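You operate a simulated robot arm through the tools that you are given. There is no shell and no other tool. Be economical: measure what you need, move in short steps, check, and stop when the job is done.

Carry out the task below with a simulated robot arm. There is one attempt and no reset: what you move stays moved.

JOB
Switch the grinder off, open its dial to COARSE and brush the coffee dust off its top.
Fine: switch off first; slider to 6 cups for room; purple brush back.

The check looks at the end state, three seconds after you hand in, the way a careful person would. Anything else that was tipped, shoved, dropped, spilled or broken makes it a failure.

ROBOT AND FRAMES
A 6-joint arm with a two-finger parallel gripper, fixed in place. Base frame: the origin is at the foot of the arm, x ahead of it, y to its left, z up; the work surface is at about z = 920. Readings come in mm, degrees, newtons and seconds.
With the tool pointing down near the work surface it reaches from about 240 to 660 mm from the base axis. Its first joint turns from -66.0 to 66.0 degrees. Payload 2.9 kg.
The tool frame sits at the grasp point between the pads (the TCP): z along the fingers, y along the line on which they close. The tips reach 30 mm beyond it. The gripper opens to 110 mm. The fingers are 20 mm wide and 10 mm thick; the gripper's body (48 by 112 mm) begins 55 mm behind the TCP.
Orientation is that of the tool frame in the base frame, as a unit quaternion [x, y, z, w]. With the fingers straight down and closing along the base's y, the tool's x points along the base's -x, its y along +y and its z along -z.

CONTROLS
- The arm moves only by the tool move_arm. Its argument "series" is a list of rows, each an object of numbers (a shift or turn left out is 0, a gripper value left out holds the last): "tx", "ty", "tz": the shift along the tool's x, y, z in units of 100 mm (1.0 is 100 mm); "wx", "wy", "wz": the turn, a rotation vector about the tool's x, y, z in units of 60 degrees (1.0 is 60 degrees); "claw": the gripper command, from -1 (shut) to 1 (fully open), values between in proportion. In form: [{"tx": .., "ty": .., "tz": .., "wx": .., "wy": .., "wz": .., "claw": ..}, ...]. A call has 1 to 20 rows; each row is the pose to reach, as a shift and turn from the pose commanded when the call began, along the tool's axes at that moment. A call with a number of a shift or a turn outside -1 to 1 is refused whole. A row lasts 0.2 s, in which the tool goes at most 50 mm and 8.6 degrees; a call with a longer step from one row to the next is refused whole, and so is a gripper value outside its range. Where a pose cannot be reached the arm comes as near as it can. A force on the tool above 40 N (or 10 N above the force at the start of the call, whichever is more), or a blocked arm, ends the call early, and 0.2 s more pass. Each finger travels about 108 mm/s and halts on what it meets, pressing with about 32 N; the grip force reading is that of the motor and also rises with nothing between the fingers. The clock runs only during rows and for 0.2 s after the last one: add rows that repeat a pose to give the fingers time. The reply holds the time, the measured pose of the TCP, the force on the tool along the base axes, the opening and the grip force, in the units named above and with some noise.
- Cameras (640 x 400 px; columns grow to the right, rows downward): "scene" is fixed at [100.4, 461.1, 1389.8]; the picture's right is [-0.44, -0.90, 0.00], its down [-0.46, 0.23, -0.86] and it looks along [0.77, -0.38, -0.51] (base axes); focal length 317 px, centre (320, 200). "wrist" rides on the gripper at [72, 17, -103] in the tool frame; the picture's right is [-0.23, 0.97, 0.00], its down [-0.76, -0.18, -0.62] and it looks along [-0.61, -0.14, 0.78] (tool axes); focal length 222 px, centre (320, 200).
- capture(camera): a new picture of that camera. The clock stands still meanwhile.
- measure_at(camera, pixels): for up to 12 pixels [column, row] of the newest picture of that camera ("zoom" is the newest enlarged one), the place [x, y, z] in the base frame of the surface seen there, good to about 2 mm. The clock stands still meanwhile.
- zoom(camera, box): a new picture of the part [left, top, right, bottom] of that camera's present view, enlarged. The clock stands still meanwhile.
- job_done(): hands the job in; it is judged then, once.

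Work in short steps. Measure before you move; look again where a grasp or a placing could have gone wrong, and mend it. You have 80 turns and 38 pictures in all, those below and enlarged ones among them. Open the gripper and draw the arm clear of the work before you hand the job in, unless the task says otherwise; then end with one line.

The tools are called after "Call:" by a JSON object that holds its "op" and its "data". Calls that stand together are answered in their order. move_arm: Moves the arm, as the interface text tells. Its arguments: {"type":"object","properties":{"series":{"type":"array","items":{"type":"object","properties":{"tx":{"type":"number"},"ty":{"type":"number"},"tz":{"type":"number"},"wx":{"type":"number"},"wy":{"type":"number"},"wz":{"type":"number"},"claw":{"type":"number"}}}}},"required":["series"]} The other tools are called the same way: capture (camera) takes a picture; measure_at (camera, pixels) gives the place of the surface under pixels of a picture; zoom (camera, box) takes an enlarged picture of a part of a camera's view; job_done () hands the job in.

At the start:

```text
clock: 0.0
position: [353.5, 161.1, 1239.9]
tcp_rot: [0.0, 1.0, -0.001, -0.001]
force: [0.1, -0.4, 0.6]
width: 109.8
grip_force: 0.1
```

scene: 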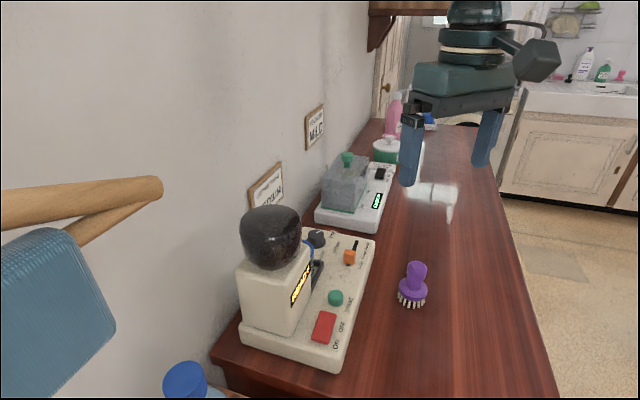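
wrist: 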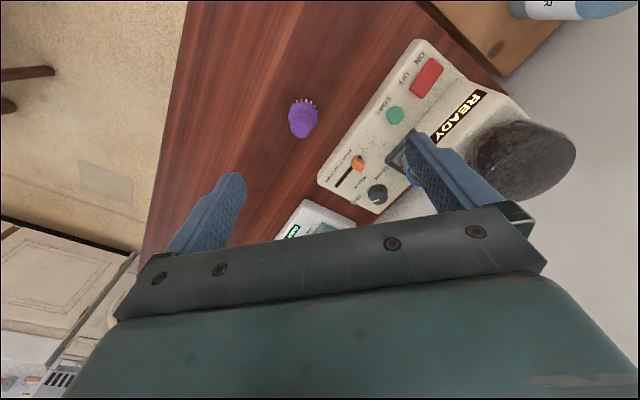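

The grinder appears at left with red switch, green start button, orange slider and dark dial. I zoom in on it to read labels.

Call:
{"op": "zoom", "data": {"camera": "scene", "box": [220, 190, 400, 380]}}

Call:
{"op": "zoom", "data": {"camera": "wrist", "box": [270, 30, 590, 230]}}

Call:
{"op": "zoom", "data": {"camera": "scene", "box": [240, 80, 440, 240]}}

```text
2.11 times, centred on (310, 285) of scene
```

zoom: 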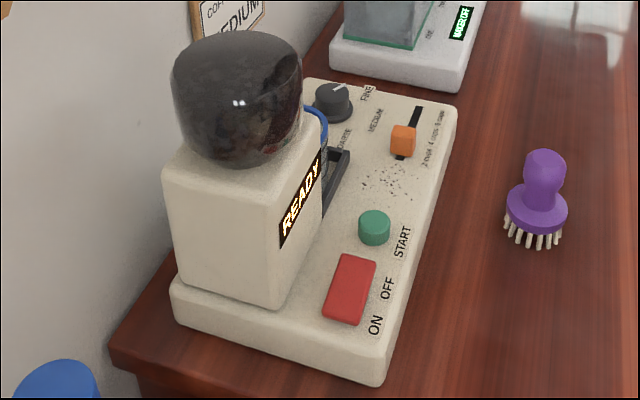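

```text
2.00 times, centred on (430, 130) of wrist
```

zoom: 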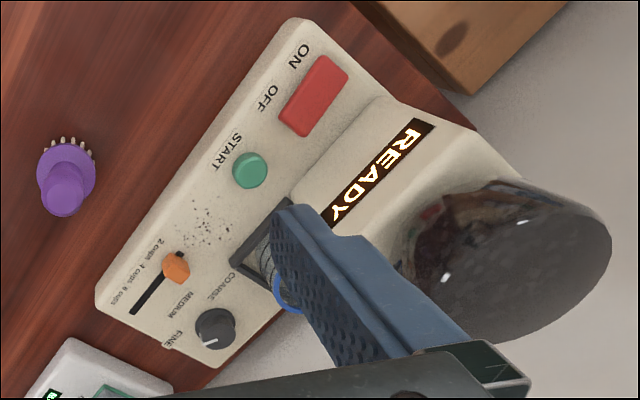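

```text
2.50 times, centred on (340, 160) of scene
```

zoom: 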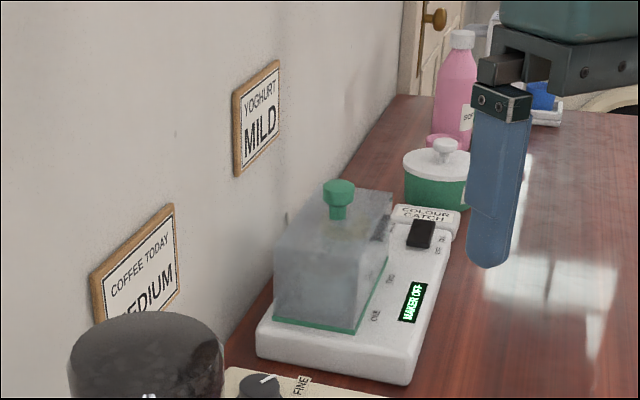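

I measure the main parts in both pictures: switch ends, start, slider, slot, dial, labels, dust and brush.

Call:
{"op": "measure_at", "data": {"camera": "wrist", "pixels": [[434, 66], [417.5, 89], [426, 77], [395, 114], [357.5, 163], [337, 186], [377, 194], [356, 199], [364, 181], [377.5, 174], [375, 140], [327, 196]]}}

Call:
{"op": "measure_at", "data": {"camera": "scene", "pixels": [[321, 339], [327.5, 315], [335.6, 296], [349, 257], [356, 242], [316, 233], [417, 267], [412, 290], [343, 275], [274, 210], [305, 275], [352, 240]]}}

```text
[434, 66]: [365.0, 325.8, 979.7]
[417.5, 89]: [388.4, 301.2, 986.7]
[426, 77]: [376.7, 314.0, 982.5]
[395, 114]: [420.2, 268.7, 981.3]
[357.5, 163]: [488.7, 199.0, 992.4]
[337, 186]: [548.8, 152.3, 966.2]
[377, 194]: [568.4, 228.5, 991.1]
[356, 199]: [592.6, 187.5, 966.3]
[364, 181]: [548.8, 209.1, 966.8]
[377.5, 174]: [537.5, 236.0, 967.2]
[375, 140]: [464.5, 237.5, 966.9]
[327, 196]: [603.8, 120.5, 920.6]
```

```text
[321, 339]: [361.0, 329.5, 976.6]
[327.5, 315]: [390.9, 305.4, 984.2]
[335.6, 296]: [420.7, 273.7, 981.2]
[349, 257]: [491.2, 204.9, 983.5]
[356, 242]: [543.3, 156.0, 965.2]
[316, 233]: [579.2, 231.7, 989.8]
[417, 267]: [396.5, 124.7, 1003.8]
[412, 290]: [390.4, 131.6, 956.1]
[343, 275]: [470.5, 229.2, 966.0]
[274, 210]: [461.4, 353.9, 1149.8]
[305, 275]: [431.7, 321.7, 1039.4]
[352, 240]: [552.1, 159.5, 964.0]
```

The switch's ON end is low (980 vs 986), so it is ON; dial pointer at FINE, slider near 2 cups. I measure the obstacles: grinder edges, house, hopper, chute, neighbour machine.

Call:
{"op": "measure_at", "data": {"camera": "scene", "pixels": [[337, 365], [373, 243], [297, 330], [312, 258], [302, 222], [242, 225], [270, 255], [318, 268], [310, 246], [347, 157], [368, 183], [372, 226]]}}

Call:
{"op": "zoom", "data": {"camera": "scene", "box": [290, 215, 390, 277]}}

```text
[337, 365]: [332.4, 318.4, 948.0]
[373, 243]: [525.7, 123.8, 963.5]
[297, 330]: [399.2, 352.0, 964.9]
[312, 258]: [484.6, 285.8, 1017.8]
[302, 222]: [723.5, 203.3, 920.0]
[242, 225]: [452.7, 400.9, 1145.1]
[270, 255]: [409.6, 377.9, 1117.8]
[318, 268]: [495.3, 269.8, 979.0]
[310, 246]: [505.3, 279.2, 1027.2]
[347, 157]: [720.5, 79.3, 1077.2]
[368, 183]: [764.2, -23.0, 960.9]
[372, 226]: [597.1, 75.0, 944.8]
```

```text
6.40 times, centred on (340, 246) of scene
```

zoom: 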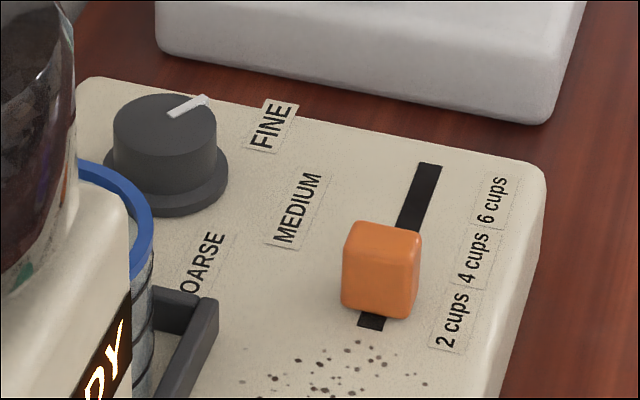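

I measure details in this enlargement: dial cap edges, pointer, slider faces, slot ends and labels.

Call:
{"op": "measure_at", "data": {"camera": "zoom", "pixels": [[118, 120], [212, 128], [172, 100], [165, 145], [205, 101], [170, 114], [371, 322], [430, 167], [382, 232], [380, 285], [495, 200], [450, 320]]}}

Call:
{"op": "measure_at", "data": {"camera": "scene", "pixels": [[336, 355], [372, 248], [306, 233], [322, 270]]}}

```text
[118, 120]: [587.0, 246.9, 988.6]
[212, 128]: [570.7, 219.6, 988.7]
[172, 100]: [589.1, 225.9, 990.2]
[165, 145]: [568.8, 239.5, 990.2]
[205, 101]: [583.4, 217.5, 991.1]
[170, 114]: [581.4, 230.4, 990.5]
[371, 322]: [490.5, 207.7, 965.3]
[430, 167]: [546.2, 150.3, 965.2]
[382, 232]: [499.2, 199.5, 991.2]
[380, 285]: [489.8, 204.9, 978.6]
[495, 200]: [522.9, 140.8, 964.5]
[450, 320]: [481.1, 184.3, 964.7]
```

```text
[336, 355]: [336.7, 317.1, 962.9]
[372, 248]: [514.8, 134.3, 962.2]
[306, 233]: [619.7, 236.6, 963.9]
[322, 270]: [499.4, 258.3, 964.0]
```

Grinder's long axis is u≈(0.70,−0.72) and the OFF end of the rocker is near (387,302,986). I yaw the tool −44° to align, close the gripper and move high toward the switch.

Call:
{"op": "move_arm", "data": {"series": [{"tx": -0.05, "ty": 0.17, "wz": -0.12, "claw": -1}, {"tx": -0.1, "ty": 0.33, "wz": -0.25, "claw": -1}, {"tx": -0.15, "ty": 0.5, "wz": -0.37, "claw": -1}, {"tx": -0.2, "ty": 0.67, "wz": -0.5, "claw": -1}, {"tx": -0.25, "ty": 0.83, "wz": -0.62, "claw": -1}, {"tx": -0.31, "ty": 1.0, "wz": -0.74, "claw": -1}, {"tx": -0.31, "ty": 1.0, "wz": -0.74, "claw": -1}]}}

```text
clock: 1.6
position: [383.8, 261.6, 1240.9]
tcp_rot: [-0.378, 0.926, 0.0, -0.001]
force: [0.0, 0.5, 0.0]
width: 0.1
grip_force: 32.8
```

Orientation is right (tool x = −v, tool y = −u). I go over the OFF end and descend partway.

Call:
{"op": "move_arm", "data": {"series": [{"tx": -0.15, "ty": 0.14}, {"tx": -0.285, "ty": 0.28, "tz": 0.2}, {"tx": -0.285, "ty": 0.28, "tz": 0.6}, {"tx": -0.285, "ty": 0.28, "tz": 1.0}, {"tx": -0.285, "ty": 0.28, "tz": 1.0}]}}

Call:
{"op": "move_arm", "data": {"series": [{"tz": 0.4}, {"tz": 0.8}, {"tz": 1.0}, {"tz": 1.0}]}}

Call:
{"op": "capture", "data": {"camera": "scene"}}

```text
clock: 2.8
position: [385.4, 300.5, 1140.8]
tcp_rot: [-0.378, 0.926, -0.001, 0.0]
force: [-0.3, -0.1, 0.1]
width: 0.0
grip_force: 32.0
```

```text
clock: 3.8
position: [386.3, 298.5, 1041.7]
tcp_rot: [-0.378, 0.926, 0.0, 0.0]
force: [0.5, 0.3, 0.3]
width: 0.1
grip_force: 32.2
```

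```text
31 pictures are left
```

scene: 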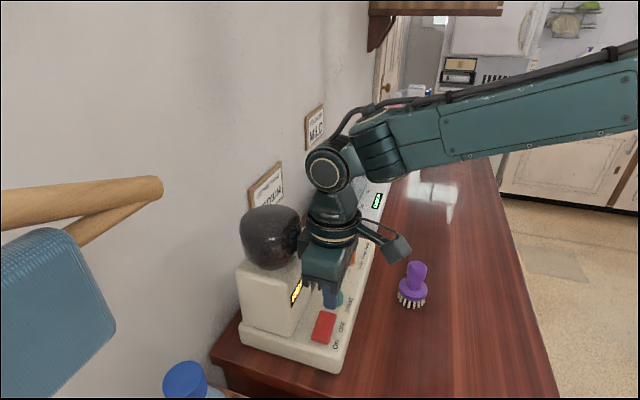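

Tips (332,308) hover over the OFF end, well short of START. I press down in small steps.

Call:
{"op": "move_arm", "data": {"series": [{"ty": 0.04, "tz": 0.12}, {"ty": 0.04, "tz": 0.2}, {"ty": 0.04, "tz": 0.25}, {"ty": 0.04, "tz": 0.29}, {"ty": 0.04, "tz": 0.32}, {"ty": 0.04, "tz": 0.34}, {"ty": 0.04, "tz": 0.36}]}}

```text
clock: 5.2
position: [382.6, 303.0, 1011.3]
tcp_rot: [-0.378, 0.926, -0.001, 0.002]
force: [-3.8, -3.5, 8.1]
width: 0.0
grip_force: 32.2
stopped in row 6: the force on the tool passed its limit (the readings are from after the stop); the commanded pose is now the measured one
```

The press stopped on force at z 1011. I check the switch state.

Call:
{"op": "move_arm", "data": {"series": [{"tz": -0.3}, {"tz": -0.7}, {"tz": -0.7}]}}

Call:
{"op": "zoom", "data": {"camera": "scene", "box": [230, 230, 390, 380]}}

Call:
{"op": "measure_at", "data": {"camera": "zoom", "pixels": [[317, 343], [330, 285]]}}

```text
clock: 6.0
position: [382.9, 304.8, 1083.4]
tcp_rot: [-0.376, 0.926, 0.0, 0.003]
force: [-0.2, -0.1, 0.1]
width: 0.0
grip_force: 32.2
```

```text
2.67 times, centred on (310, 305) of scene
```

zoom: 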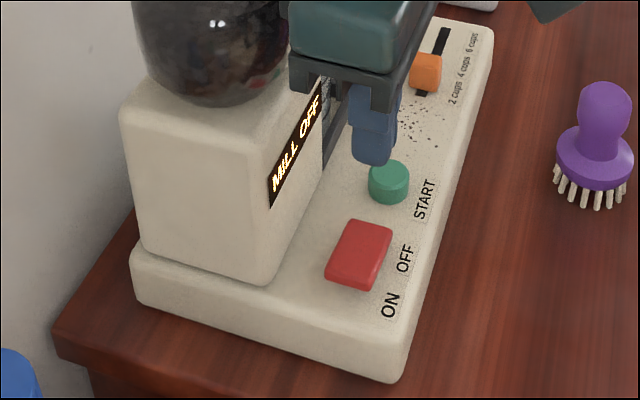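

```text
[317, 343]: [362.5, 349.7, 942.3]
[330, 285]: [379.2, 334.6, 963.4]
```

The display reads MILL OFF. Next I travel along the panel to above the orange slider (≈(498,201)) and open the gripper to about 45 mm.

Call:
{"op": "move_arm", "data": {"series": [{"ty": -0.3, "claw": -0.2}, {"ty": -0.65, "claw": -0.2}, {"ty": -1.0, "tx": -0.05, "claw": -0.2}, {"ty": -1.0, "tx": -0.05, "claw": -0.2}]}}

Call:
{"op": "move_arm", "data": {"series": [{"ty": -0.3}, {"ty": -0.55, "tx": -0.05}, {"ty": -0.55, "tx": -0.05, "tz": 0.3}, {"ty": -0.55, "tx": -0.05, "tz": 0.4}, {"ty": -0.55, "tx": -0.05, "tz": 0.4}]}}

Call:
{"op": "zoom", "data": {"camera": "scene", "box": [270, 200, 430, 300]}}

Call:
{"op": "capture", "data": {"camera": "wrist"}}

```text
clock: 7.0
position: [457.3, 234.6, 1081.0]
tcp_rot: [-0.377, 0.926, 0.0, 0.002]
force: [0.4, 0.0, -0.8]
width: 44.1
grip_force: 0.0
```

```text
clock: 8.2
position: [498.5, 199.3, 1042.6]
tcp_rot: [-0.377, 0.926, -0.001, 0.003]
force: [0.1, 0.0, 0.0]
width: 44.3
grip_force: 0.0
```

```text
4.00 times, centred on (350, 250) of scene
```

zoom: 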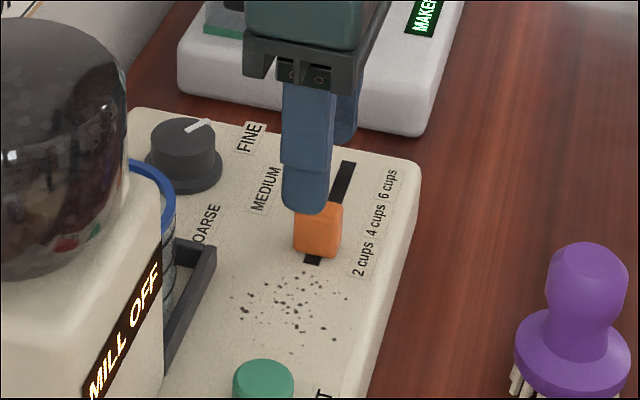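

```text
28 pictures are left
```

wrist: 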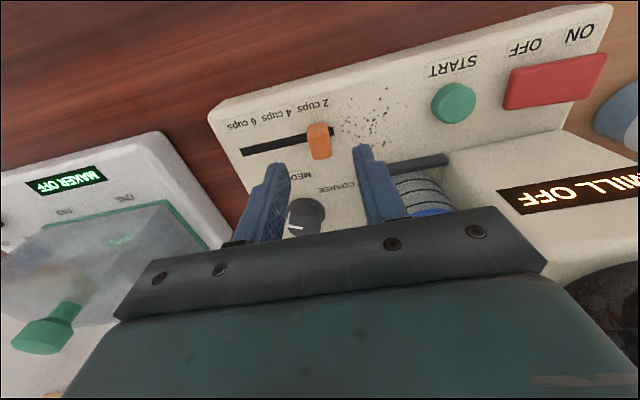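

The slider knob sits between the fingers' planes (wrist 318,140). I measure the knob, slot ends and labels from here.

Call:
{"op": "measure_at", "data": {"camera": "wrist", "pixels": [[318, 128], [320, 145], [243, 151], [332, 131], [240, 124], [311, 105], [345, 187], [280, 177], [299, 228], [305, 205], [350, 120], [388, 95]]}}

```text
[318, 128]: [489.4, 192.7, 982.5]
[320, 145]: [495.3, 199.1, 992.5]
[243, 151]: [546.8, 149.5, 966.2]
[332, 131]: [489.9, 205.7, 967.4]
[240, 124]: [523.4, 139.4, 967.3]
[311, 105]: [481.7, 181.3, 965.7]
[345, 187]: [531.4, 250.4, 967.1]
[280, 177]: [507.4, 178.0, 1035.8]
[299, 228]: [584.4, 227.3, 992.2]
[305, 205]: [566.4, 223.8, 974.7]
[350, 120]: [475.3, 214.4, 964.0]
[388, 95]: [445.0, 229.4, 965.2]
```

COARSE label lies at −155° vs pointer −26° in the panel frame. Now descend over the slider and grip it.

Call:
{"op": "move_arm", "data": {"series": [{"tz": 0.2}, {"tz": 0.39}, {"tz": 0.39}, {"tz": 0.39, "claw": -1}, {"tz": 0.39, "claw": -1}, {"tz": 0.39, "claw": -1}]}}

```text
clock: 9.6
position: [497.6, 199.0, 1002.9]
tcp_rot: [-0.378, 0.926, 0.001, 0.003]
force: [0.8, -1.5, -4.0]
width: 15.2
grip_force: 44.5
```

Knob held (15 mm). Slide it 60 mm along the slot toward 6 cups.

Call:
{"op": "move_arm", "data": {"series": [{"ty": -0.12, "claw": -1}, {"ty": -0.24, "claw": -1}, {"ty": -0.36, "claw": -1}, {"ty": -0.48, "claw": -1}, {"ty": -0.56, "claw": -1}, {"ty": -0.6, "claw": -1}, {"ty": -0.6, "claw": -1}]}}

Call:
{"op": "zoom", "data": {"camera": "scene", "box": [270, 200, 430, 300]}}

```text
clock: 11.2
position: [540.4, 157.2, 1003.0]
tcp_rot: [-0.379, 0.926, 0.001, 0.004]
force: [4.3, 7.4, -1.9]
width: 15.1
grip_force: 45.5
```

```text
4.00 times, centred on (350, 250) of scene
```

zoom: 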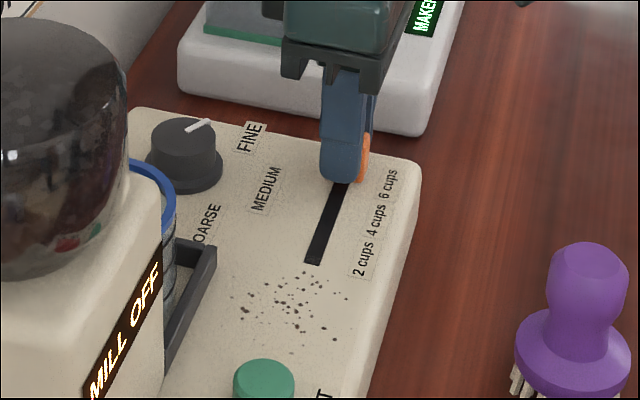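

Slider is at 6 cups (u=264, stop reached). Release, rise, and move over the dial centre (579,233) while pre-turning the tool by −60°.

Call:
{"op": "move_arm", "data": {"series": [{"claw": -0.2}, {"claw": -0.2}, {"claw": -0.2, "tz": -0.3}, {"tz": -0.7, "claw": 0}, {"tz": -0.9, "claw": 0}]}}

Call:
{"op": "move_arm", "data": {"series": [{"tx": -0.1, "ty": 0.03, "wz": -0.13}, {"tx": -0.2, "ty": 0.07, "wz": -0.26}, {"tx": -0.3, "ty": 0.1, "wz": -0.39}, {"tx": -0.4, "ty": 0.14, "wz": -0.52}, {"tx": -0.5, "ty": 0.17, "wz": -0.65}, {"tx": -0.6, "ty": 0.2, "wz": -0.78}, {"tx": -0.7, "ty": 0.24, "wz": -0.9}, {"tx": -0.8, "ty": 0.275, "wz": -1.0}, {"tx": -0.8, "ty": 0.275, "wz": -1.0}]}}

Call:
{"op": "capture", "data": {"camera": "scene"}}

Call:
{"op": "capture", "data": {"camera": "wrist"}}

```text
clock: 12.4
position: [540.3, 155.6, 1092.0]
tcp_rot: [-0.377, 0.926, 0.001, 0.002]
force: [-0.3, -0.4, -0.2]
width: 54.8
grip_force: 0.0
```

```text
clock: 14.4
position: [576.5, 231.4, 1093.6]
tcp_rot: [0.79, -0.613, 0.002, -0.002]
force: [0.0, -0.2, 0.2]
width: 54.8
grip_force: 0.1
```

```text
26 pictures are left
```

scene: 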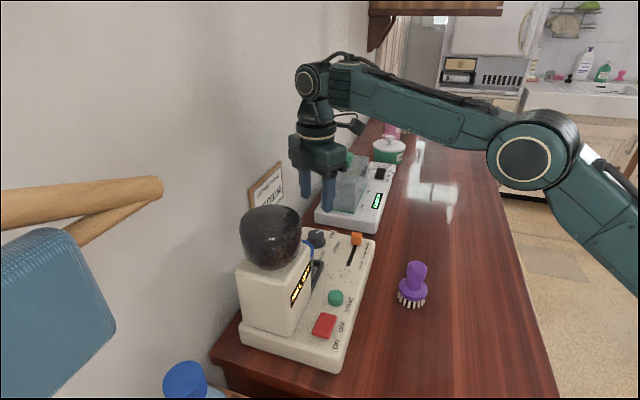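

```text
25 pictures are left
```

wrist: 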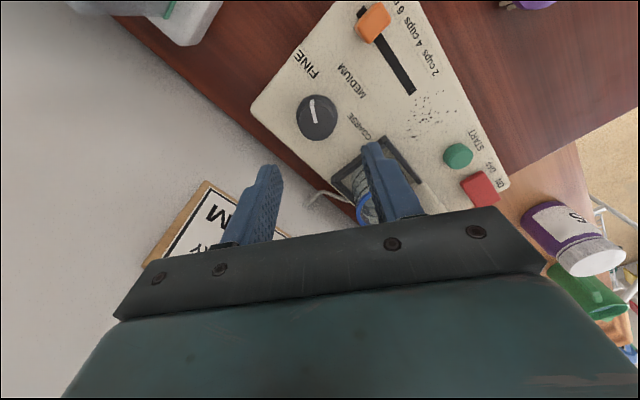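

Good view of the dial at (316,117). I measure its rim, pointer, label and the wall nearby.

Call:
{"op": "measure_at", "data": {"camera": "wrist", "pixels": [[299, 116], [335, 116], [317, 99], [317, 135], [312, 101], [314, 122], [358, 128], [305, 65], [260, 120], [215, 130], [210, 205], [348, 80]]}}

Call:
{"op": "zoom", "data": {"camera": "wrist", "box": [260, 50, 400, 150]}}

```text
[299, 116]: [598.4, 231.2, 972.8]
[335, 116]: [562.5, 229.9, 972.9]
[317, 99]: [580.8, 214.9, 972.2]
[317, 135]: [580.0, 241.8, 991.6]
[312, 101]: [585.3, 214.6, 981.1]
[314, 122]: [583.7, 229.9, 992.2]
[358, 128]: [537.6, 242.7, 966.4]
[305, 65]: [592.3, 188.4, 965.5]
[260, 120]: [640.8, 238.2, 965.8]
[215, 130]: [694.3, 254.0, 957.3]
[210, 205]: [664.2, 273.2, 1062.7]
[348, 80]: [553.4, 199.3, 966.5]
```

```text
4.00 times, centred on (330, 100) of wrist
```

zoom: 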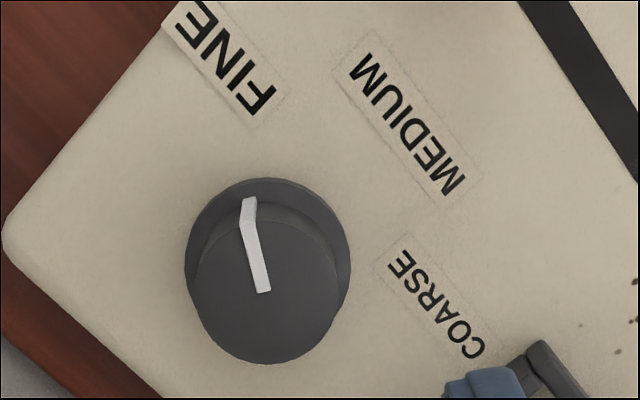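

I measure the cap's top outline and pointer ends.

Call:
{"op": "measure_at", "data": {"camera": "zoom", "pixels": [[200, 285], [335, 285], [270, 357], [263, 290], [248, 228], [250, 205], [267, 275], [437, 305], [407, 125], [235, 65]]}}

```text
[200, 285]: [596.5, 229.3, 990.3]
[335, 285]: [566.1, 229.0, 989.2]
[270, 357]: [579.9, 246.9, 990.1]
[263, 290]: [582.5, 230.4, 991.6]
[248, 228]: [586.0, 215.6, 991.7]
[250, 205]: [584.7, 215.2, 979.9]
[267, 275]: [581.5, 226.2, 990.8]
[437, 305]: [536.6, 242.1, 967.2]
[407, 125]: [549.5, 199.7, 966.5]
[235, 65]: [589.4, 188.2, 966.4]
```

Dial centre is (581,231), cap radius ~15.5; FINE→COARSE is 120° clockwise from above. I pre-turn another −26°, centre, then descend.

Call:
{"op": "move_arm", "data": {"series": [{"tx": 0.015, "ty": -0.043, "wz": -0.12}, {"tx": 0.015, "ty": -0.043, "wz": -0.25}, {"tx": 0.015, "ty": -0.043, "wz": -0.36}, {"tx": 0.015, "ty": -0.043, "wz": -0.43}, {"tx": 0.015, "ty": -0.043, "wz": -0.43}]}}

```text
clock: 15.6
position: [583.4, 232.4, 1094.1]
tcp_rot: [0.907, -0.421, 0.001, -0.002]
force: [-0.4, -0.6, 0.2]
width: 55.2
grip_force: 0.0
```

Reached (θ≈−130°). Descend to z≈1009 with a 2 mm correction, then grip the cap.

Call:
{"op": "move_arm", "data": {"series": [{"ty": 0.02, "tz": 0.3}, {"ty": 0.02, "tz": 0.6}, {"ty": 0.02, "tz": 0.75}, {"ty": 0.02, "tz": 0.85}, {"ty": 0.02, "tz": 0.85}]}}

Call:
{"op": "move_arm", "data": {"series": [{"claw": -0.35}, {"claw": -1}, {"claw": -1}, {"claw": -1}]}}

Call:
{"op": "zoom", "data": {"camera": "scene", "box": [260, 170, 420, 270]}}

```text
clock: 16.8
position: [582.0, 230.4, 1008.4]
tcp_rot: [0.907, -0.422, 0.001, -0.002]
force: [0.5, 0.0, 0.2]
width: 54.9
grip_force: 0.1
```

```text
clock: 17.8
position: [581.9, 230.2, 1008.0]
tcp_rot: [0.906, -0.422, 0.002, -0.002]
force: [5.0, 4.2, -2.8]
width: 33.5
grip_force: 45.2
```

```text
4.00 times, centred on (340, 220) of scene
```

zoom: 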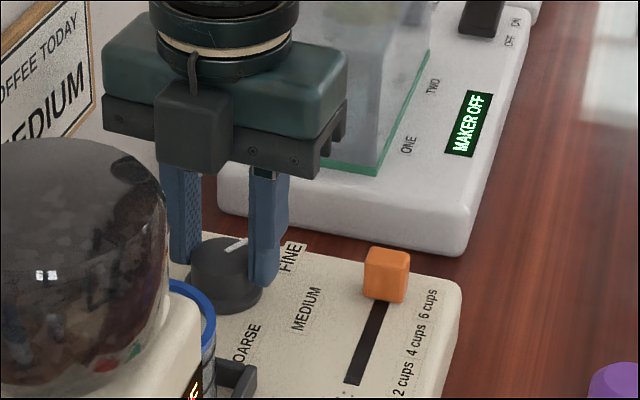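

Dial held at 33.5 mm. Turn +60° about the tool axis (clockwise from above).

Call:
{"op": "move_arm", "data": {"series": [{"wz": 0.1}, {"wz": 0.2}, {"wz": 0.3}, {"wz": 0.4}, {"wz": 0.5}, {"wz": 0.6}, {"wz": 0.7}, {"wz": 0.8}, {"wz": 0.9}, {"wz": 1.0}, {"wz": 1.0}]}}

Call:
{"op": "zoom", "data": {"camera": "scene", "box": [260, 170, 420, 270]}}

```text
clock: 20.2
position: [582.4, 229.9, 1007.8]
tcp_rot: [-0.573, 0.819, 0.0, 0.002]
force: [-6.3, -1.7, 1.2]
width: 33.4
grip_force: 44.9
```

```text
4.00 times, centred on (340, 220) of scene
```

zoom: 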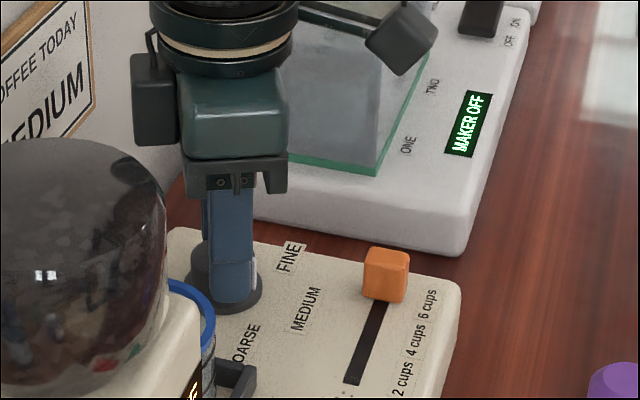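

Turned to mid-way. The box on the back of the wrist swings near the wall sign, so I measure both before continuing.

Call:
{"op": "measure_at", "data": {"camera": "zoom", "pixels": [[137, 60], [137, 130], [165, 140], [150, 55], [90, 20], [60, 110], [20, 90], [110, 60], [120, 130], [180, 130], [185, 210], [5, 30]]}}

```text
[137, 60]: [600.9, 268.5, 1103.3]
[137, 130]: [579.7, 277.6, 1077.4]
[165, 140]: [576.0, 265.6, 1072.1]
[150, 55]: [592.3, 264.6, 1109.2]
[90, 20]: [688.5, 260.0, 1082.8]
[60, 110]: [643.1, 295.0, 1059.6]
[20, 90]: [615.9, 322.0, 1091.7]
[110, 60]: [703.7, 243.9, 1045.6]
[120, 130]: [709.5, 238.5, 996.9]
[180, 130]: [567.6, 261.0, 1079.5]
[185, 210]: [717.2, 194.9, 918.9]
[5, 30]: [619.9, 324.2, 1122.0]
```

Box reaches at most ~60 mm from the axis (v≈637) vs sign at v≈666: clear. I turn the remaining 60°.

Call:
{"op": "move_arm", "data": {"series": [{"wz": 0.1}, {"wz": 0.2}, {"wz": 0.3}, {"wz": 0.4}, {"wz": 0.5}, {"wz": 0.6}, {"wz": 0.7}, {"wz": 0.8}, {"wz": 0.9}, {"wz": 1.0}, {"wz": 1.0}]}}

Call:
{"op": "zoom", "data": {"camera": "scene", "box": [260, 170, 420, 270]}}

```text
clock: 22.6
position: [579.9, 232.0, 1008.4]
tcp_rot: [-0.089, 0.996, 0.001, 0.0]
force: [-20.2, 13.5, 1.5]
width: 33.5
grip_force: 45.4
```

```text
4.00 times, centred on (340, 220) of scene
```

zoom: 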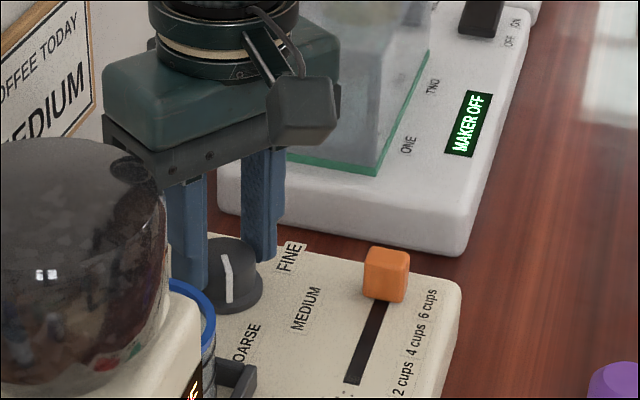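

There's a lateral load of ~24 N. I check the pointer direction before releasing.

Call:
{"op": "measure_at", "data": {"camera": "zoom", "pixels": [[222, 258], [228, 285], [230, 300], [240, 345], [150, 170], [120, 160]]}}

```text
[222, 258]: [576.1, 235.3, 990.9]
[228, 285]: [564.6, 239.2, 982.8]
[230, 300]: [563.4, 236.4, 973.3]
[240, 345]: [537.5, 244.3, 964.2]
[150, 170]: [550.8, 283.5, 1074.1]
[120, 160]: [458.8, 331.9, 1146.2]
```

Pointer looks near COARSE. I open slightly, rise straight up, and inspect from the wrist camera.

Call:
{"op": "move_arm", "data": {"series": [{"claw": -0.2}, {"claw": -0.2}, {"claw": -0.2, "tz": -0.2}, {"tz": -0.5, "claw": -0.2}, {"tz": -0.85, "claw": -0.2}, {"tz": -0.85, "claw": -0.2}]}}

Call:
{"op": "zoom", "data": {"camera": "wrist", "box": [220, 40, 420, 165]}}

```text
clock: 24.0
position: [580.0, 228.6, 1093.9]
tcp_rot: [-0.089, 0.996, 0.001, 0.003]
force: [-1.2, 0.7, -0.6]
width: 43.9
grip_force: 0.0
```

```text
3.20 times, centred on (320, 102) of wrist
```

zoom: 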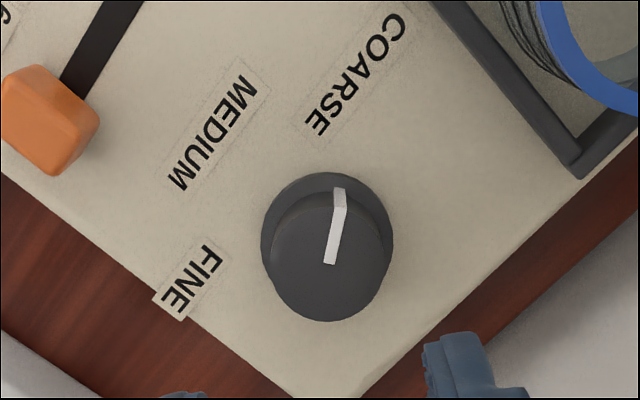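

Pointer aligns with COARSE. Now I look closely at the purple brush.

Call:
{"op": "zoom", "data": {"camera": "scene", "box": [372, 250, 452, 320]}}

Call:
{"op": "measure_at", "data": {"camera": "zoom", "pixels": [[356, 110], [275, 150], [430, 150], [355, 200], [290, 215], [410, 215], [355, 290], [220, 300], [440, 300], [330, 370], [240, 345], [430, 345]]}}

```text
5.71 times, centred on (412, 285) of scene
```

zoom: 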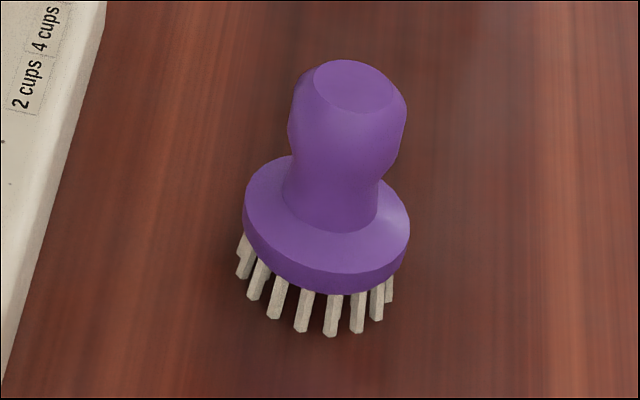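

```text
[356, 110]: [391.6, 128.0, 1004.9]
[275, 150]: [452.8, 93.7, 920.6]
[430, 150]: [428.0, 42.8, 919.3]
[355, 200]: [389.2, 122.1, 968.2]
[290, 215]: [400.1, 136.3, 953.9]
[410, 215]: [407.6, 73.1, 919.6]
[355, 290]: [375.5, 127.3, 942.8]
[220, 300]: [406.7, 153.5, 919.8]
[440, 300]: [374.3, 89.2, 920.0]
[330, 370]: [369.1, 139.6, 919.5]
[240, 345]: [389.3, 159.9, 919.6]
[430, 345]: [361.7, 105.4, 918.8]
```

Call:
{"op": "measure_at", "data": {"camera": "zoom", "pixels": [[330, 75], [380, 90], [352, 70], [294, 125], [400, 125], [345, 140], [290, 190], [372, 195], [250, 205], [403, 230], [330, 285], [333, 330]]}}

```text
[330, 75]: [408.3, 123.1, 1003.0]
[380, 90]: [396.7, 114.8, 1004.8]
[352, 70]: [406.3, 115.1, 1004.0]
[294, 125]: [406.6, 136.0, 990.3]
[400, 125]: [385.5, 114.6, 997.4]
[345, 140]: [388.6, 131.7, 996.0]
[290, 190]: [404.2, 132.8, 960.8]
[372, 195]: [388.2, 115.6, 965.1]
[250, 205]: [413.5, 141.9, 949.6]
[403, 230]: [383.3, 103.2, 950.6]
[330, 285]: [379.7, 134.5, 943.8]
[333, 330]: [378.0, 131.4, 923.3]
```

Brush axis ≈ (399,122), bulb ~30 mm wide at z≈990, disc top at 950. I move back toward it with the arm high, returning the yaw to −44°.

Call:
{"op": "move_arm", "data": {"series": [{"tx": 0.2, "ty": -0.07, "tz": -0.1, "wz": -0.1}, {"tx": 0.4, "ty": -0.15, "tz": -0.1, "wz": -0.2}, {"tx": 0.6, "ty": -0.22, "tz": -0.1, "wz": -0.3}, {"tx": 0.8, "ty": -0.3, "tz": -0.1, "wz": -0.4}, {"tx": 1.0, "ty": -0.37, "tz": -0.1, "wz": -0.5}, {"tx": 1.0, "ty": -0.37, "tz": -0.1, "wz": -0.57}, {"tx": 1.0, "ty": -0.37, "tz": -0.1, "wz": -0.57}]}}

Call:
{"op": "zoom", "data": {"camera": "scene", "box": [290, 225, 390, 305]}}

```text
clock: 25.6
position: [489.3, 175.4, 1102.3]
tcp_rot: [-0.378, 0.926, 0.001, 0.002]
force: [0.3, 0.1, -0.3]
width: 43.9
grip_force: 0.0
```

```text
5.00 times, centred on (340, 265) of scene
```

zoom: 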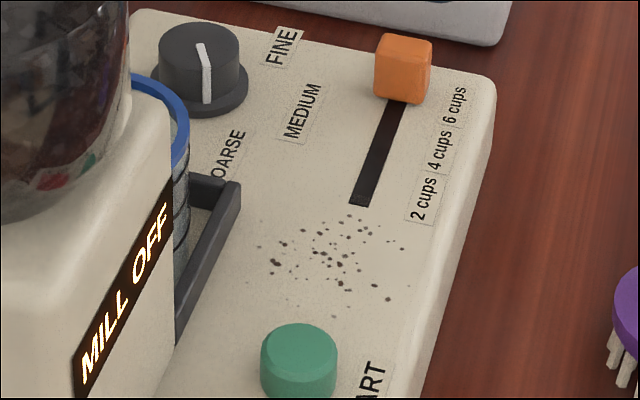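

Dust spans about (258–410, 215–318) here. I measure its limits, the cup-holder frame and START.

Call:
{"op": "measure_at", "data": {"camera": "zoom", "pixels": [[258, 247], [277, 307], [335, 317], [388, 300], [408, 248], [352, 217], [320, 255], [240, 190], [225, 240], [182, 335], [300, 325], [440, 260]]}}

```text
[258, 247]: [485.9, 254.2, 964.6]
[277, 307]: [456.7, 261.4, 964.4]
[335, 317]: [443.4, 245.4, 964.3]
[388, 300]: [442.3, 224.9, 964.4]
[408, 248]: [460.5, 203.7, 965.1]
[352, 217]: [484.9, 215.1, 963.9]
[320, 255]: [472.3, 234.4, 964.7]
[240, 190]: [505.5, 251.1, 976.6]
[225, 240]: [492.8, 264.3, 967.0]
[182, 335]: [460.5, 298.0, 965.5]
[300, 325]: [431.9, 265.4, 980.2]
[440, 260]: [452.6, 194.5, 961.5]
```

I check the house's top edge and hopper face for gripper clearance, and shift to above the brush.

Call:
{"op": "measure_at", "data": {"camera": "zoom", "pixels": [[165, 165], [172, 200], [80, 250], [60, 330], [128, 100], [100, 150], [60, 205], [20, 240], [130, 240], [185, 130]]}}

Call:
{"op": "move_arm", "data": {"series": [{"tx": 0.35}, {"tx": 0.7, "ty": 0.12}, {"tx": 1.0, "ty": 0.24}, {"tx": 1.0, "ty": 0.24}]}}

```text
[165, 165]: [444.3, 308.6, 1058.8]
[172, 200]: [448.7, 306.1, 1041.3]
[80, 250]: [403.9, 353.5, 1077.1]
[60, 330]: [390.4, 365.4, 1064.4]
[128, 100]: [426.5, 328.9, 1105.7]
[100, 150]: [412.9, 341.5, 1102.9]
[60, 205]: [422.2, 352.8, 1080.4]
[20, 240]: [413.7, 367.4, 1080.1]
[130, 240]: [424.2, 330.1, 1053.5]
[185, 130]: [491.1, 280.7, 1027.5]
```

```text
clock: 26.6
position: [402.6, 122.4, 1100.8]
tcp_rot: [-0.377, 0.926, 0.001, 0.003]
force: [-0.7, 0.3, 0.2]
width: 44.1
grip_force: 0.0
```

House top is z≈1080 ending at u≈95; hopper front at v≈534 — my strokes clear these. Now descend onto the brush.

Call:
{"op": "move_arm", "data": {"series": [{"tx": 0.025, "ty": 0.025, "tz": 0.3, "claw": 0.0}, {"tx": 0.025, "ty": 0.025, "tz": 0.6, "claw": 0.0}, {"tx": 0.025, "ty": 0.025, "tz": 0.6, "claw": 0.0}]}}

Call:
{"op": "zoom", "data": {"camera": "scene", "box": [360, 210, 480, 320]}}

Call:
{"op": "capture", "data": {"camera": "wrist"}}

```text
clock: 27.4
position: [397.1, 122.4, 1040.6]
tcp_rot: [-0.377, 0.926, 0.001, 0.002]
force: [-0.5, 0.3, 0.0]
width: 54.6
grip_force: 0.0
```

```text
3.64 times, centred on (420, 265) of scene
```

zoom: 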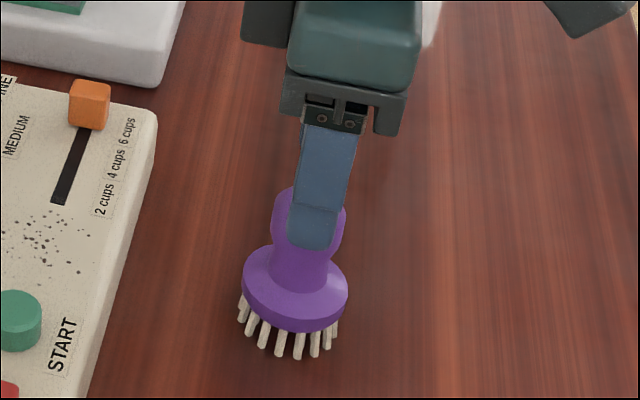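

```text
16 pictures are left
```

wrist: 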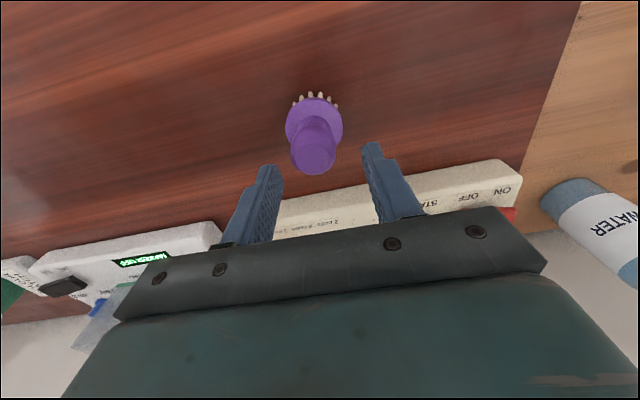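

The brush is between the fingers laterally; I measure its top to confirm centring.

Call:
{"op": "measure_at", "data": {"camera": "wrist", "pixels": [[302, 160], [325, 160], [313, 150], [314, 172], [287, 125], [342, 125], [314, 97]]}}

```text
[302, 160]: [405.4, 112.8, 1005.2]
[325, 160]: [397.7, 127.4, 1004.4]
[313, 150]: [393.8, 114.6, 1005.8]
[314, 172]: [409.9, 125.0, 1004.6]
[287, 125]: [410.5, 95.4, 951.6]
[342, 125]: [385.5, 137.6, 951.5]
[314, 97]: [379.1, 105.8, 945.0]
```

Brush axis is (401.5,120). Correct by ~5 mm, descend to z≈990 and grip.

Call:
{"op": "move_arm", "data": {"series": [{"tx": -0.015, "ty": -0.045}, {"tx": -0.015, "ty": -0.045, "tz": 0.25}, {"tx": -0.015, "ty": -0.045, "tz": 0.5}, {"tx": -0.015, "ty": -0.045, "tz": 0.5}]}}

Call:
{"op": "move_arm", "data": {"series": [{"claw": -0.3}, {"claw": -1}, {"claw": -1}, {"claw": -1}]}}

```text
clock: 28.4
position: [400.8, 121.3, 990.8]
tcp_rot: [-0.377, 0.926, 0.001, 0.003]
force: [0.5, -0.4, 0.3]
width: 55.1
grip_force: 0.2
```

```text
clock: 29.4
position: [401.6, 121.5, 991.4]
tcp_rot: [-0.378, 0.926, 0.0, 0.003]
force: [-0.4, 0.3, -0.5]
width: 32.8
grip_force: 31.8
```

Brush gripped (32.8 mm). Lift and check it hangs straight.

Call:
{"op": "move_arm", "data": {"series": [{"tz": -0.3}, {"tz": -0.6}, {"tz": -0.85}, {"tz": -0.85}]}}

Call:
{"op": "zoom", "data": {"camera": "scene", "box": [340, 180, 480, 300]}}

Call:
{"op": "measure_at", "data": {"camera": "zoom", "pixels": [[320, 300], [330, 330], [320, 250]]}}

```text
clock: 30.4
position: [401.6, 121.3, 1076.0]
tcp_rot: [-0.377, 0.926, -0.001, 0.004]
force: [-0.1, -0.1, -0.8]
width: 32.7
grip_force: 31.7
```

```text
3.33 times, centred on (410, 240) of scene
```

zoom: 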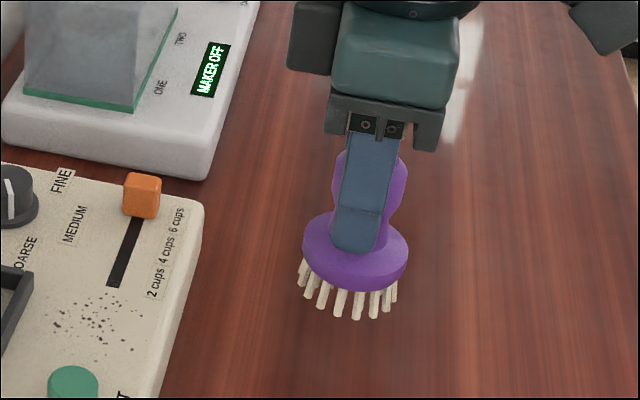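

```text
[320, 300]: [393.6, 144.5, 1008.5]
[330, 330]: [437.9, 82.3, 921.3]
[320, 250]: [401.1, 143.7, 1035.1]
```

Brush hangs straight with bristle tips 71 mm below the TCP. I carry it over the dust's back edge (u=160, v=511).

Call:
{"op": "move_arm", "data": {"series": [{"tx": -0.3, "ty": 0.1}, {"tx": -0.65, "ty": 0.22}, {"tx": -1.0, "ty": 0.33}, {"tx": -1.0, "ty": 0.33}]}}

Call:
{"op": "move_arm", "data": {"series": [{"tx": -0.2}, {"tx": -0.36}, {"tx": -0.36}]}}

```text
clock: 31.4
position: [450.7, 216.2, 1078.3]
tcp_rot: [-0.377, 0.926, 0.0, 0.003]
force: [-0.1, -0.1, -0.4]
width: 32.5
grip_force: 31.4
```

```text
clock: 32.2
position: [474.8, 240.7, 1078.3]
tcp_rot: [-0.377, 0.926, 0.0, 0.003]
force: [-0.1, -0.6, -0.2]
width: 32.6
grip_force: 32.1
```

Over the dust at u=158, v=508. Lower the bristles to light contact.

Call:
{"op": "move_arm", "data": {"series": [{"tz": 0.2}, {"tz": 0.35}, {"tz": 0.4}, {"tz": 0.425}, {"tz": 0.44}, {"tz": 0.44}]}}

Call:
{"op": "zoom", "data": {"camera": "scene", "box": [280, 200, 400, 300]}}

```text
clock: 33.6
position: [476.9, 240.0, 1035.6]
tcp_rot: [-0.376, 0.926, 0.001, 0.007]
force: [2.8, 1.8, 24.8]
width: 32.2
grip_force: 31.9
```

```text
4.00 times, centred on (340, 250) of scene
```

zoom: 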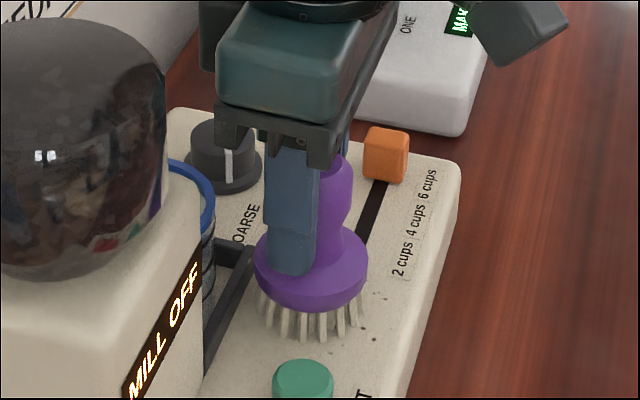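

Contact with ~25 N. I ease up 1.5 mm and sweep toward the front edge.

Call:
{"op": "move_arm", "data": {"series": [{"tz": -0.015}, {"tz": -0.015, "tx": 0.1}, {"tz": -0.015, "tx": 0.2}, {"tz": -0.015, "tx": 0.3}, {"tz": -0.015, "tx": 0.4}, {"tz": -0.015, "tx": 0.5}, {"tz": -0.015, "tx": 0.6}, {"tz": -0.015, "tx": 0.7}, {"tz": -0.015, "tx": 0.7}]}}

Call:
{"op": "zoom", "data": {"camera": "scene", "box": [280, 200, 400, 300]}}

```text
clock: 35.6
position: [427.2, 191.0, 1034.6]
tcp_rot: [-0.378, 0.926, 0.001, 0.004]
force: [2.9, 3.5, 13.3]
width: 32.4
grip_force: 31.8
```

```text
4.00 times, centred on (340, 250) of scene
```

zoom: 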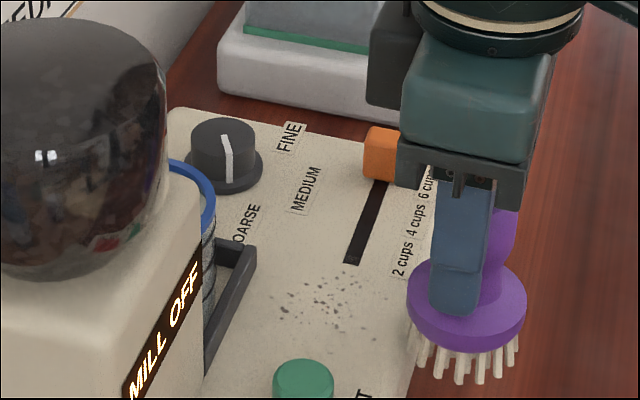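

The dust has faded partly. I repeat the stroke: lift, return on a lane at u≈172, lower, sweep.

Call:
{"op": "move_arm", "data": {"series": [{"tz": -0.2}, {"tz": -0.2, "tx": -0.35, "ty": -0.1}, {"tz": -0.2, "tx": -0.68, "ty": -0.11}, {"tz": -0.08, "tx": -0.7, "ty": -0.11}, {"tz": -0.02, "tx": -0.7, "ty": -0.11}, {"tz": 0.0, "tx": -0.7, "ty": -0.11}, {"tz": 0.0, "tx": -0.6, "ty": -0.11}, {"tz": 0.0, "tx": -0.5, "ty": -0.11}, {"tz": 0.0, "tx": -0.4, "ty": -0.11}, {"tz": 0.0, "tx": -0.3, "ty": -0.11}, {"tz": 0.0, "tx": -0.2, "ty": -0.11}, {"tz": 0.0, "tx": -0.1, "ty": -0.11}, {"tz": 0.0, "tx": 0.0, "ty": -0.11}, {"tz": 0.0, "tx": 0.0, "ty": -0.11}]}}

Call:
{"op": "move_arm", "data": {"series": [{"tz": -0.2}, {"tz": -0.2, "tx": -0.3, "ty": 0.27}, {"tz": -0.2, "tx": -0.62, "ty": 0.27}, {"tz": -0.08, "tx": -0.64, "ty": 0.27}, {"tz": -0.02, "tx": -0.64, "ty": 0.27}, {"tz": 0.0, "tx": -0.64, "ty": 0.27}, {"tz": 0.0, "tx": -0.55, "ty": 0.27}, {"tz": 0.0, "tx": -0.45, "ty": 0.27}, {"tz": 0.0, "tx": -0.35, "ty": 0.27}, {"tz": 0.0, "tx": -0.25, "ty": 0.27}, {"tz": 0.0, "tx": -0.15, "ty": 0.27}, {"tz": 0.0, "tx": -0.05, "ty": 0.27}, {"tz": 0.0, "tx": 0.0, "ty": 0.27}]}}

Call:
{"op": "zoom", "data": {"camera": "scene", "box": [280, 200, 400, 300]}}

```text
clock: 38.6
position: [434.3, 183.7, 1035.1]
tcp_rot: [-0.377, 0.926, 0.0, 0.004]
force: [1.3, 1.4, 5.9]
width: 32.3
grip_force: 31.7
```

```text
clock: 41.4
position: [413.9, 203.5, 1036.2]
tcp_rot: [-0.377, 0.926, 0.001, 0.004]
force: [0.6, 1.4, 3.7]
width: 32.4
grip_force: 31.9
```

```text
4.00 times, centred on (340, 250) of scene
```

zoom: 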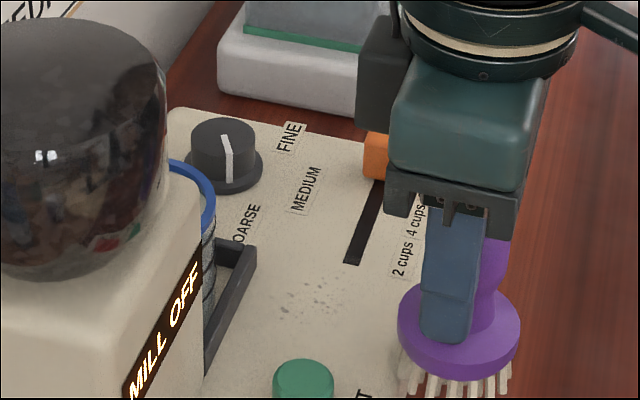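

Nearly gone. Two more strokes, with 1 mm more pressure, in the lanes u≈161 and 152.

Call:
{"op": "move_arm", "data": {"series": [{"tz": -0.2}, {"tz": -0.2, "tx": -0.35, "ty": -0.19}, {"tz": -0.2, "tx": -0.69, "ty": -0.19}, {"tz": -0.08, "tx": -0.71, "ty": -0.19}, {"tz": -0.02, "tx": -0.71, "ty": -0.19}, {"tz": 0.01, "tx": -0.71, "ty": -0.19}, {"tz": 0.01, "tx": -0.6, "ty": -0.19}, {"tz": 0.01, "tx": -0.5, "ty": -0.19}, {"tz": 0.01, "tx": -0.4, "ty": -0.19}, {"tz": 0.01, "tx": -0.3, "ty": -0.19}, {"tz": 0.01, "tx": -0.2, "ty": -0.19}, {"tz": 0.01, "tx": -0.1, "ty": -0.19}, {"tz": 0.01, "tx": 0.0, "ty": -0.19}, {"tz": 0.01, "tx": 0.0, "ty": -0.19}]}}

Call:
{"op": "move_arm", "data": {"series": [{"tz": -0.2}, {"tz": -0.2, "tx": -0.35, "ty": 0.08}, {"tz": -0.2, "tx": -0.68, "ty": 0.08}, {"tz": -0.08, "tx": -0.7, "ty": 0.08}, {"tz": -0.02, "tx": -0.7, "ty": 0.08}, {"tz": 0.0, "tx": -0.7, "ty": 0.08}, {"tz": 0.0, "tx": -0.6, "ty": 0.08}, {"tz": 0.0, "tx": -0.5, "ty": 0.08}, {"tz": 0.0, "tx": -0.4, "ty": 0.08}, {"tz": 0.0, "tx": -0.3, "ty": 0.08}, {"tz": 0.0, "tx": -0.2, "ty": 0.08}, {"tz": 0.0, "tx": -0.1, "ty": 0.08}, {"tz": 0.0, "tx": 0.0, "ty": 0.08}, {"tz": 0.0, "tx": 0.0, "ty": 0.08}]}}

Call:
{"op": "zoom", "data": {"camera": "scene", "box": [280, 200, 400, 300]}}

```text
clock: 44.4
position: [427.4, 189.2, 1035.2]
tcp_rot: [-0.378, 0.926, 0.002, 0.005]
force: [3.7, 4.2, 15.5]
width: 32.4
grip_force: 32.0
```

```text
clock: 47.4
position: [423.4, 194.7, 1033.8]
tcp_rot: [-0.377, 0.926, 0.001, 0.003]
force: [4.3, 3.6, 18.1]
width: 32.2
grip_force: 32.0
```

```text
4.00 times, centred on (340, 250) of scene
```

zoom: 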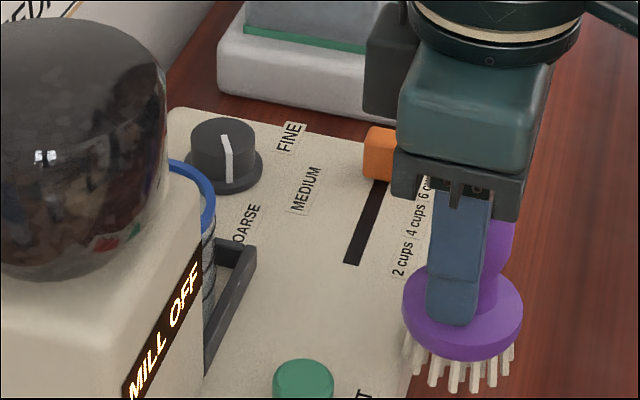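

The top looks clean; one more stroke for certainty, then lift.

Call:
{"op": "move_arm", "data": {"series": [{"tz": -0.2}, {"tz": -0.2, "tx": -0.35, "ty": -0.08}, {"tz": -0.2, "tx": -0.68, "ty": -0.08}, {"tz": -0.08, "tx": -0.7, "ty": -0.08}, {"tz": -0.02, "tx": -0.7, "ty": -0.08}, {"tz": 0.0, "tx": -0.7, "ty": -0.08}, {"tz": 0.0, "tx": -0.6, "ty": -0.08}, {"tz": 0.0, "tx": -0.5, "ty": -0.08}, {"tz": 0.0, "tx": -0.4, "ty": -0.08}, {"tz": 0.0, "tx": -0.3, "ty": -0.08}, {"tz": 0.0, "tx": -0.2, "ty": -0.08}, {"tz": 0.0, "tx": -0.1, "ty": -0.08}, {"tz": 0.0, "tx": 0.0, "ty": -0.08}, {"tz": -0.2, "tx": 0.0, "ty": -0.08}, {"tz": -0.4, "tx": 0.0, "ty": -0.08}, {"tz": -0.4, "tx": 0.0, "ty": -0.08}]}}

```text
clock: 50.8
position: [426.9, 188.4, 1073.3]
tcp_rot: [-0.377, 0.926, 0.0, 0.002]
force: [0.8, 0.1, -0.7]
width: 32.4
grip_force: 32.1
```

Carry the brush back to its original spot (401.6,121.4) and lower to z≈992.

Call:
{"op": "move_arm", "data": {"series": [{"tx": 0.22, "ty": -0.1}, {"tx": 0.45, "ty": -0.2}, {"tx": 0.65, "ty": -0.3}, {"tx": 0.65, "ty": -0.3}, {"tx": 0.65, "ty": -0.3, "tz": 0.3}, {"tx": 0.65, "ty": -0.3, "tz": 0.6}, {"tx": 0.65, "ty": -0.3, "tz": 0.72}, {"tx": 0.65, "ty": -0.3, "tz": 0.77}, {"tx": 0.65, "ty": -0.3, "tz": 0.79}, {"tx": 0.65, "ty": -0.3, "tz": 0.79}]}}

```text
clock: 53.0
position: [402.9, 121.7, 995.3]
tcp_rot: [-0.377, 0.926, 0.0, 0.003]
force: [-0.5, -0.4, -0.8]
width: 32.4
grip_force: 31.9
```

Not yet touching (force −0.8); lower in 1 mm steps.

Call:
{"op": "move_arm", "data": {"series": [{"tz": 0.01}, {"tz": 0.02}, {"tz": 0.025}, {"tz": 0.025}]}}

```text
clock: 54.0
position: [403.4, 123.4, 992.2]
tcp_rot: [-0.377, 0.926, 0.0, 0.002]
force: [-1.1, 0.4, -1.2]
width: 32.3
grip_force: 32.0
```

Call:
{"op": "move_arm", "data": {"series": [{"tz": 0.01}, {"tz": 0.02}, {"tz": 0.025}, {"tz": 0.03}, {"tz": 0.03}]}}

Call:
{"op": "zoom", "data": {"camera": "scene", "box": [360, 210, 480, 320]}}

```text
clock: 55.2
position: [402.6, 122.1, 989.5]
tcp_rot: [-0.377, 0.926, 0.001, 0.004]
force: [-2.9, 0.3, 11.2]
width: 32.1
grip_force: 31.7
```

```text
3.64 times, centred on (420, 265) of scene
```

zoom: 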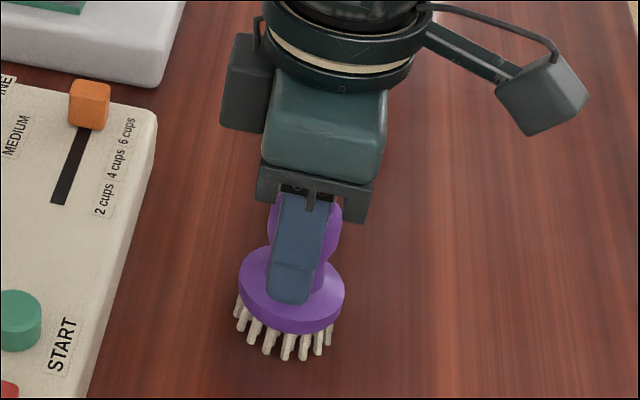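

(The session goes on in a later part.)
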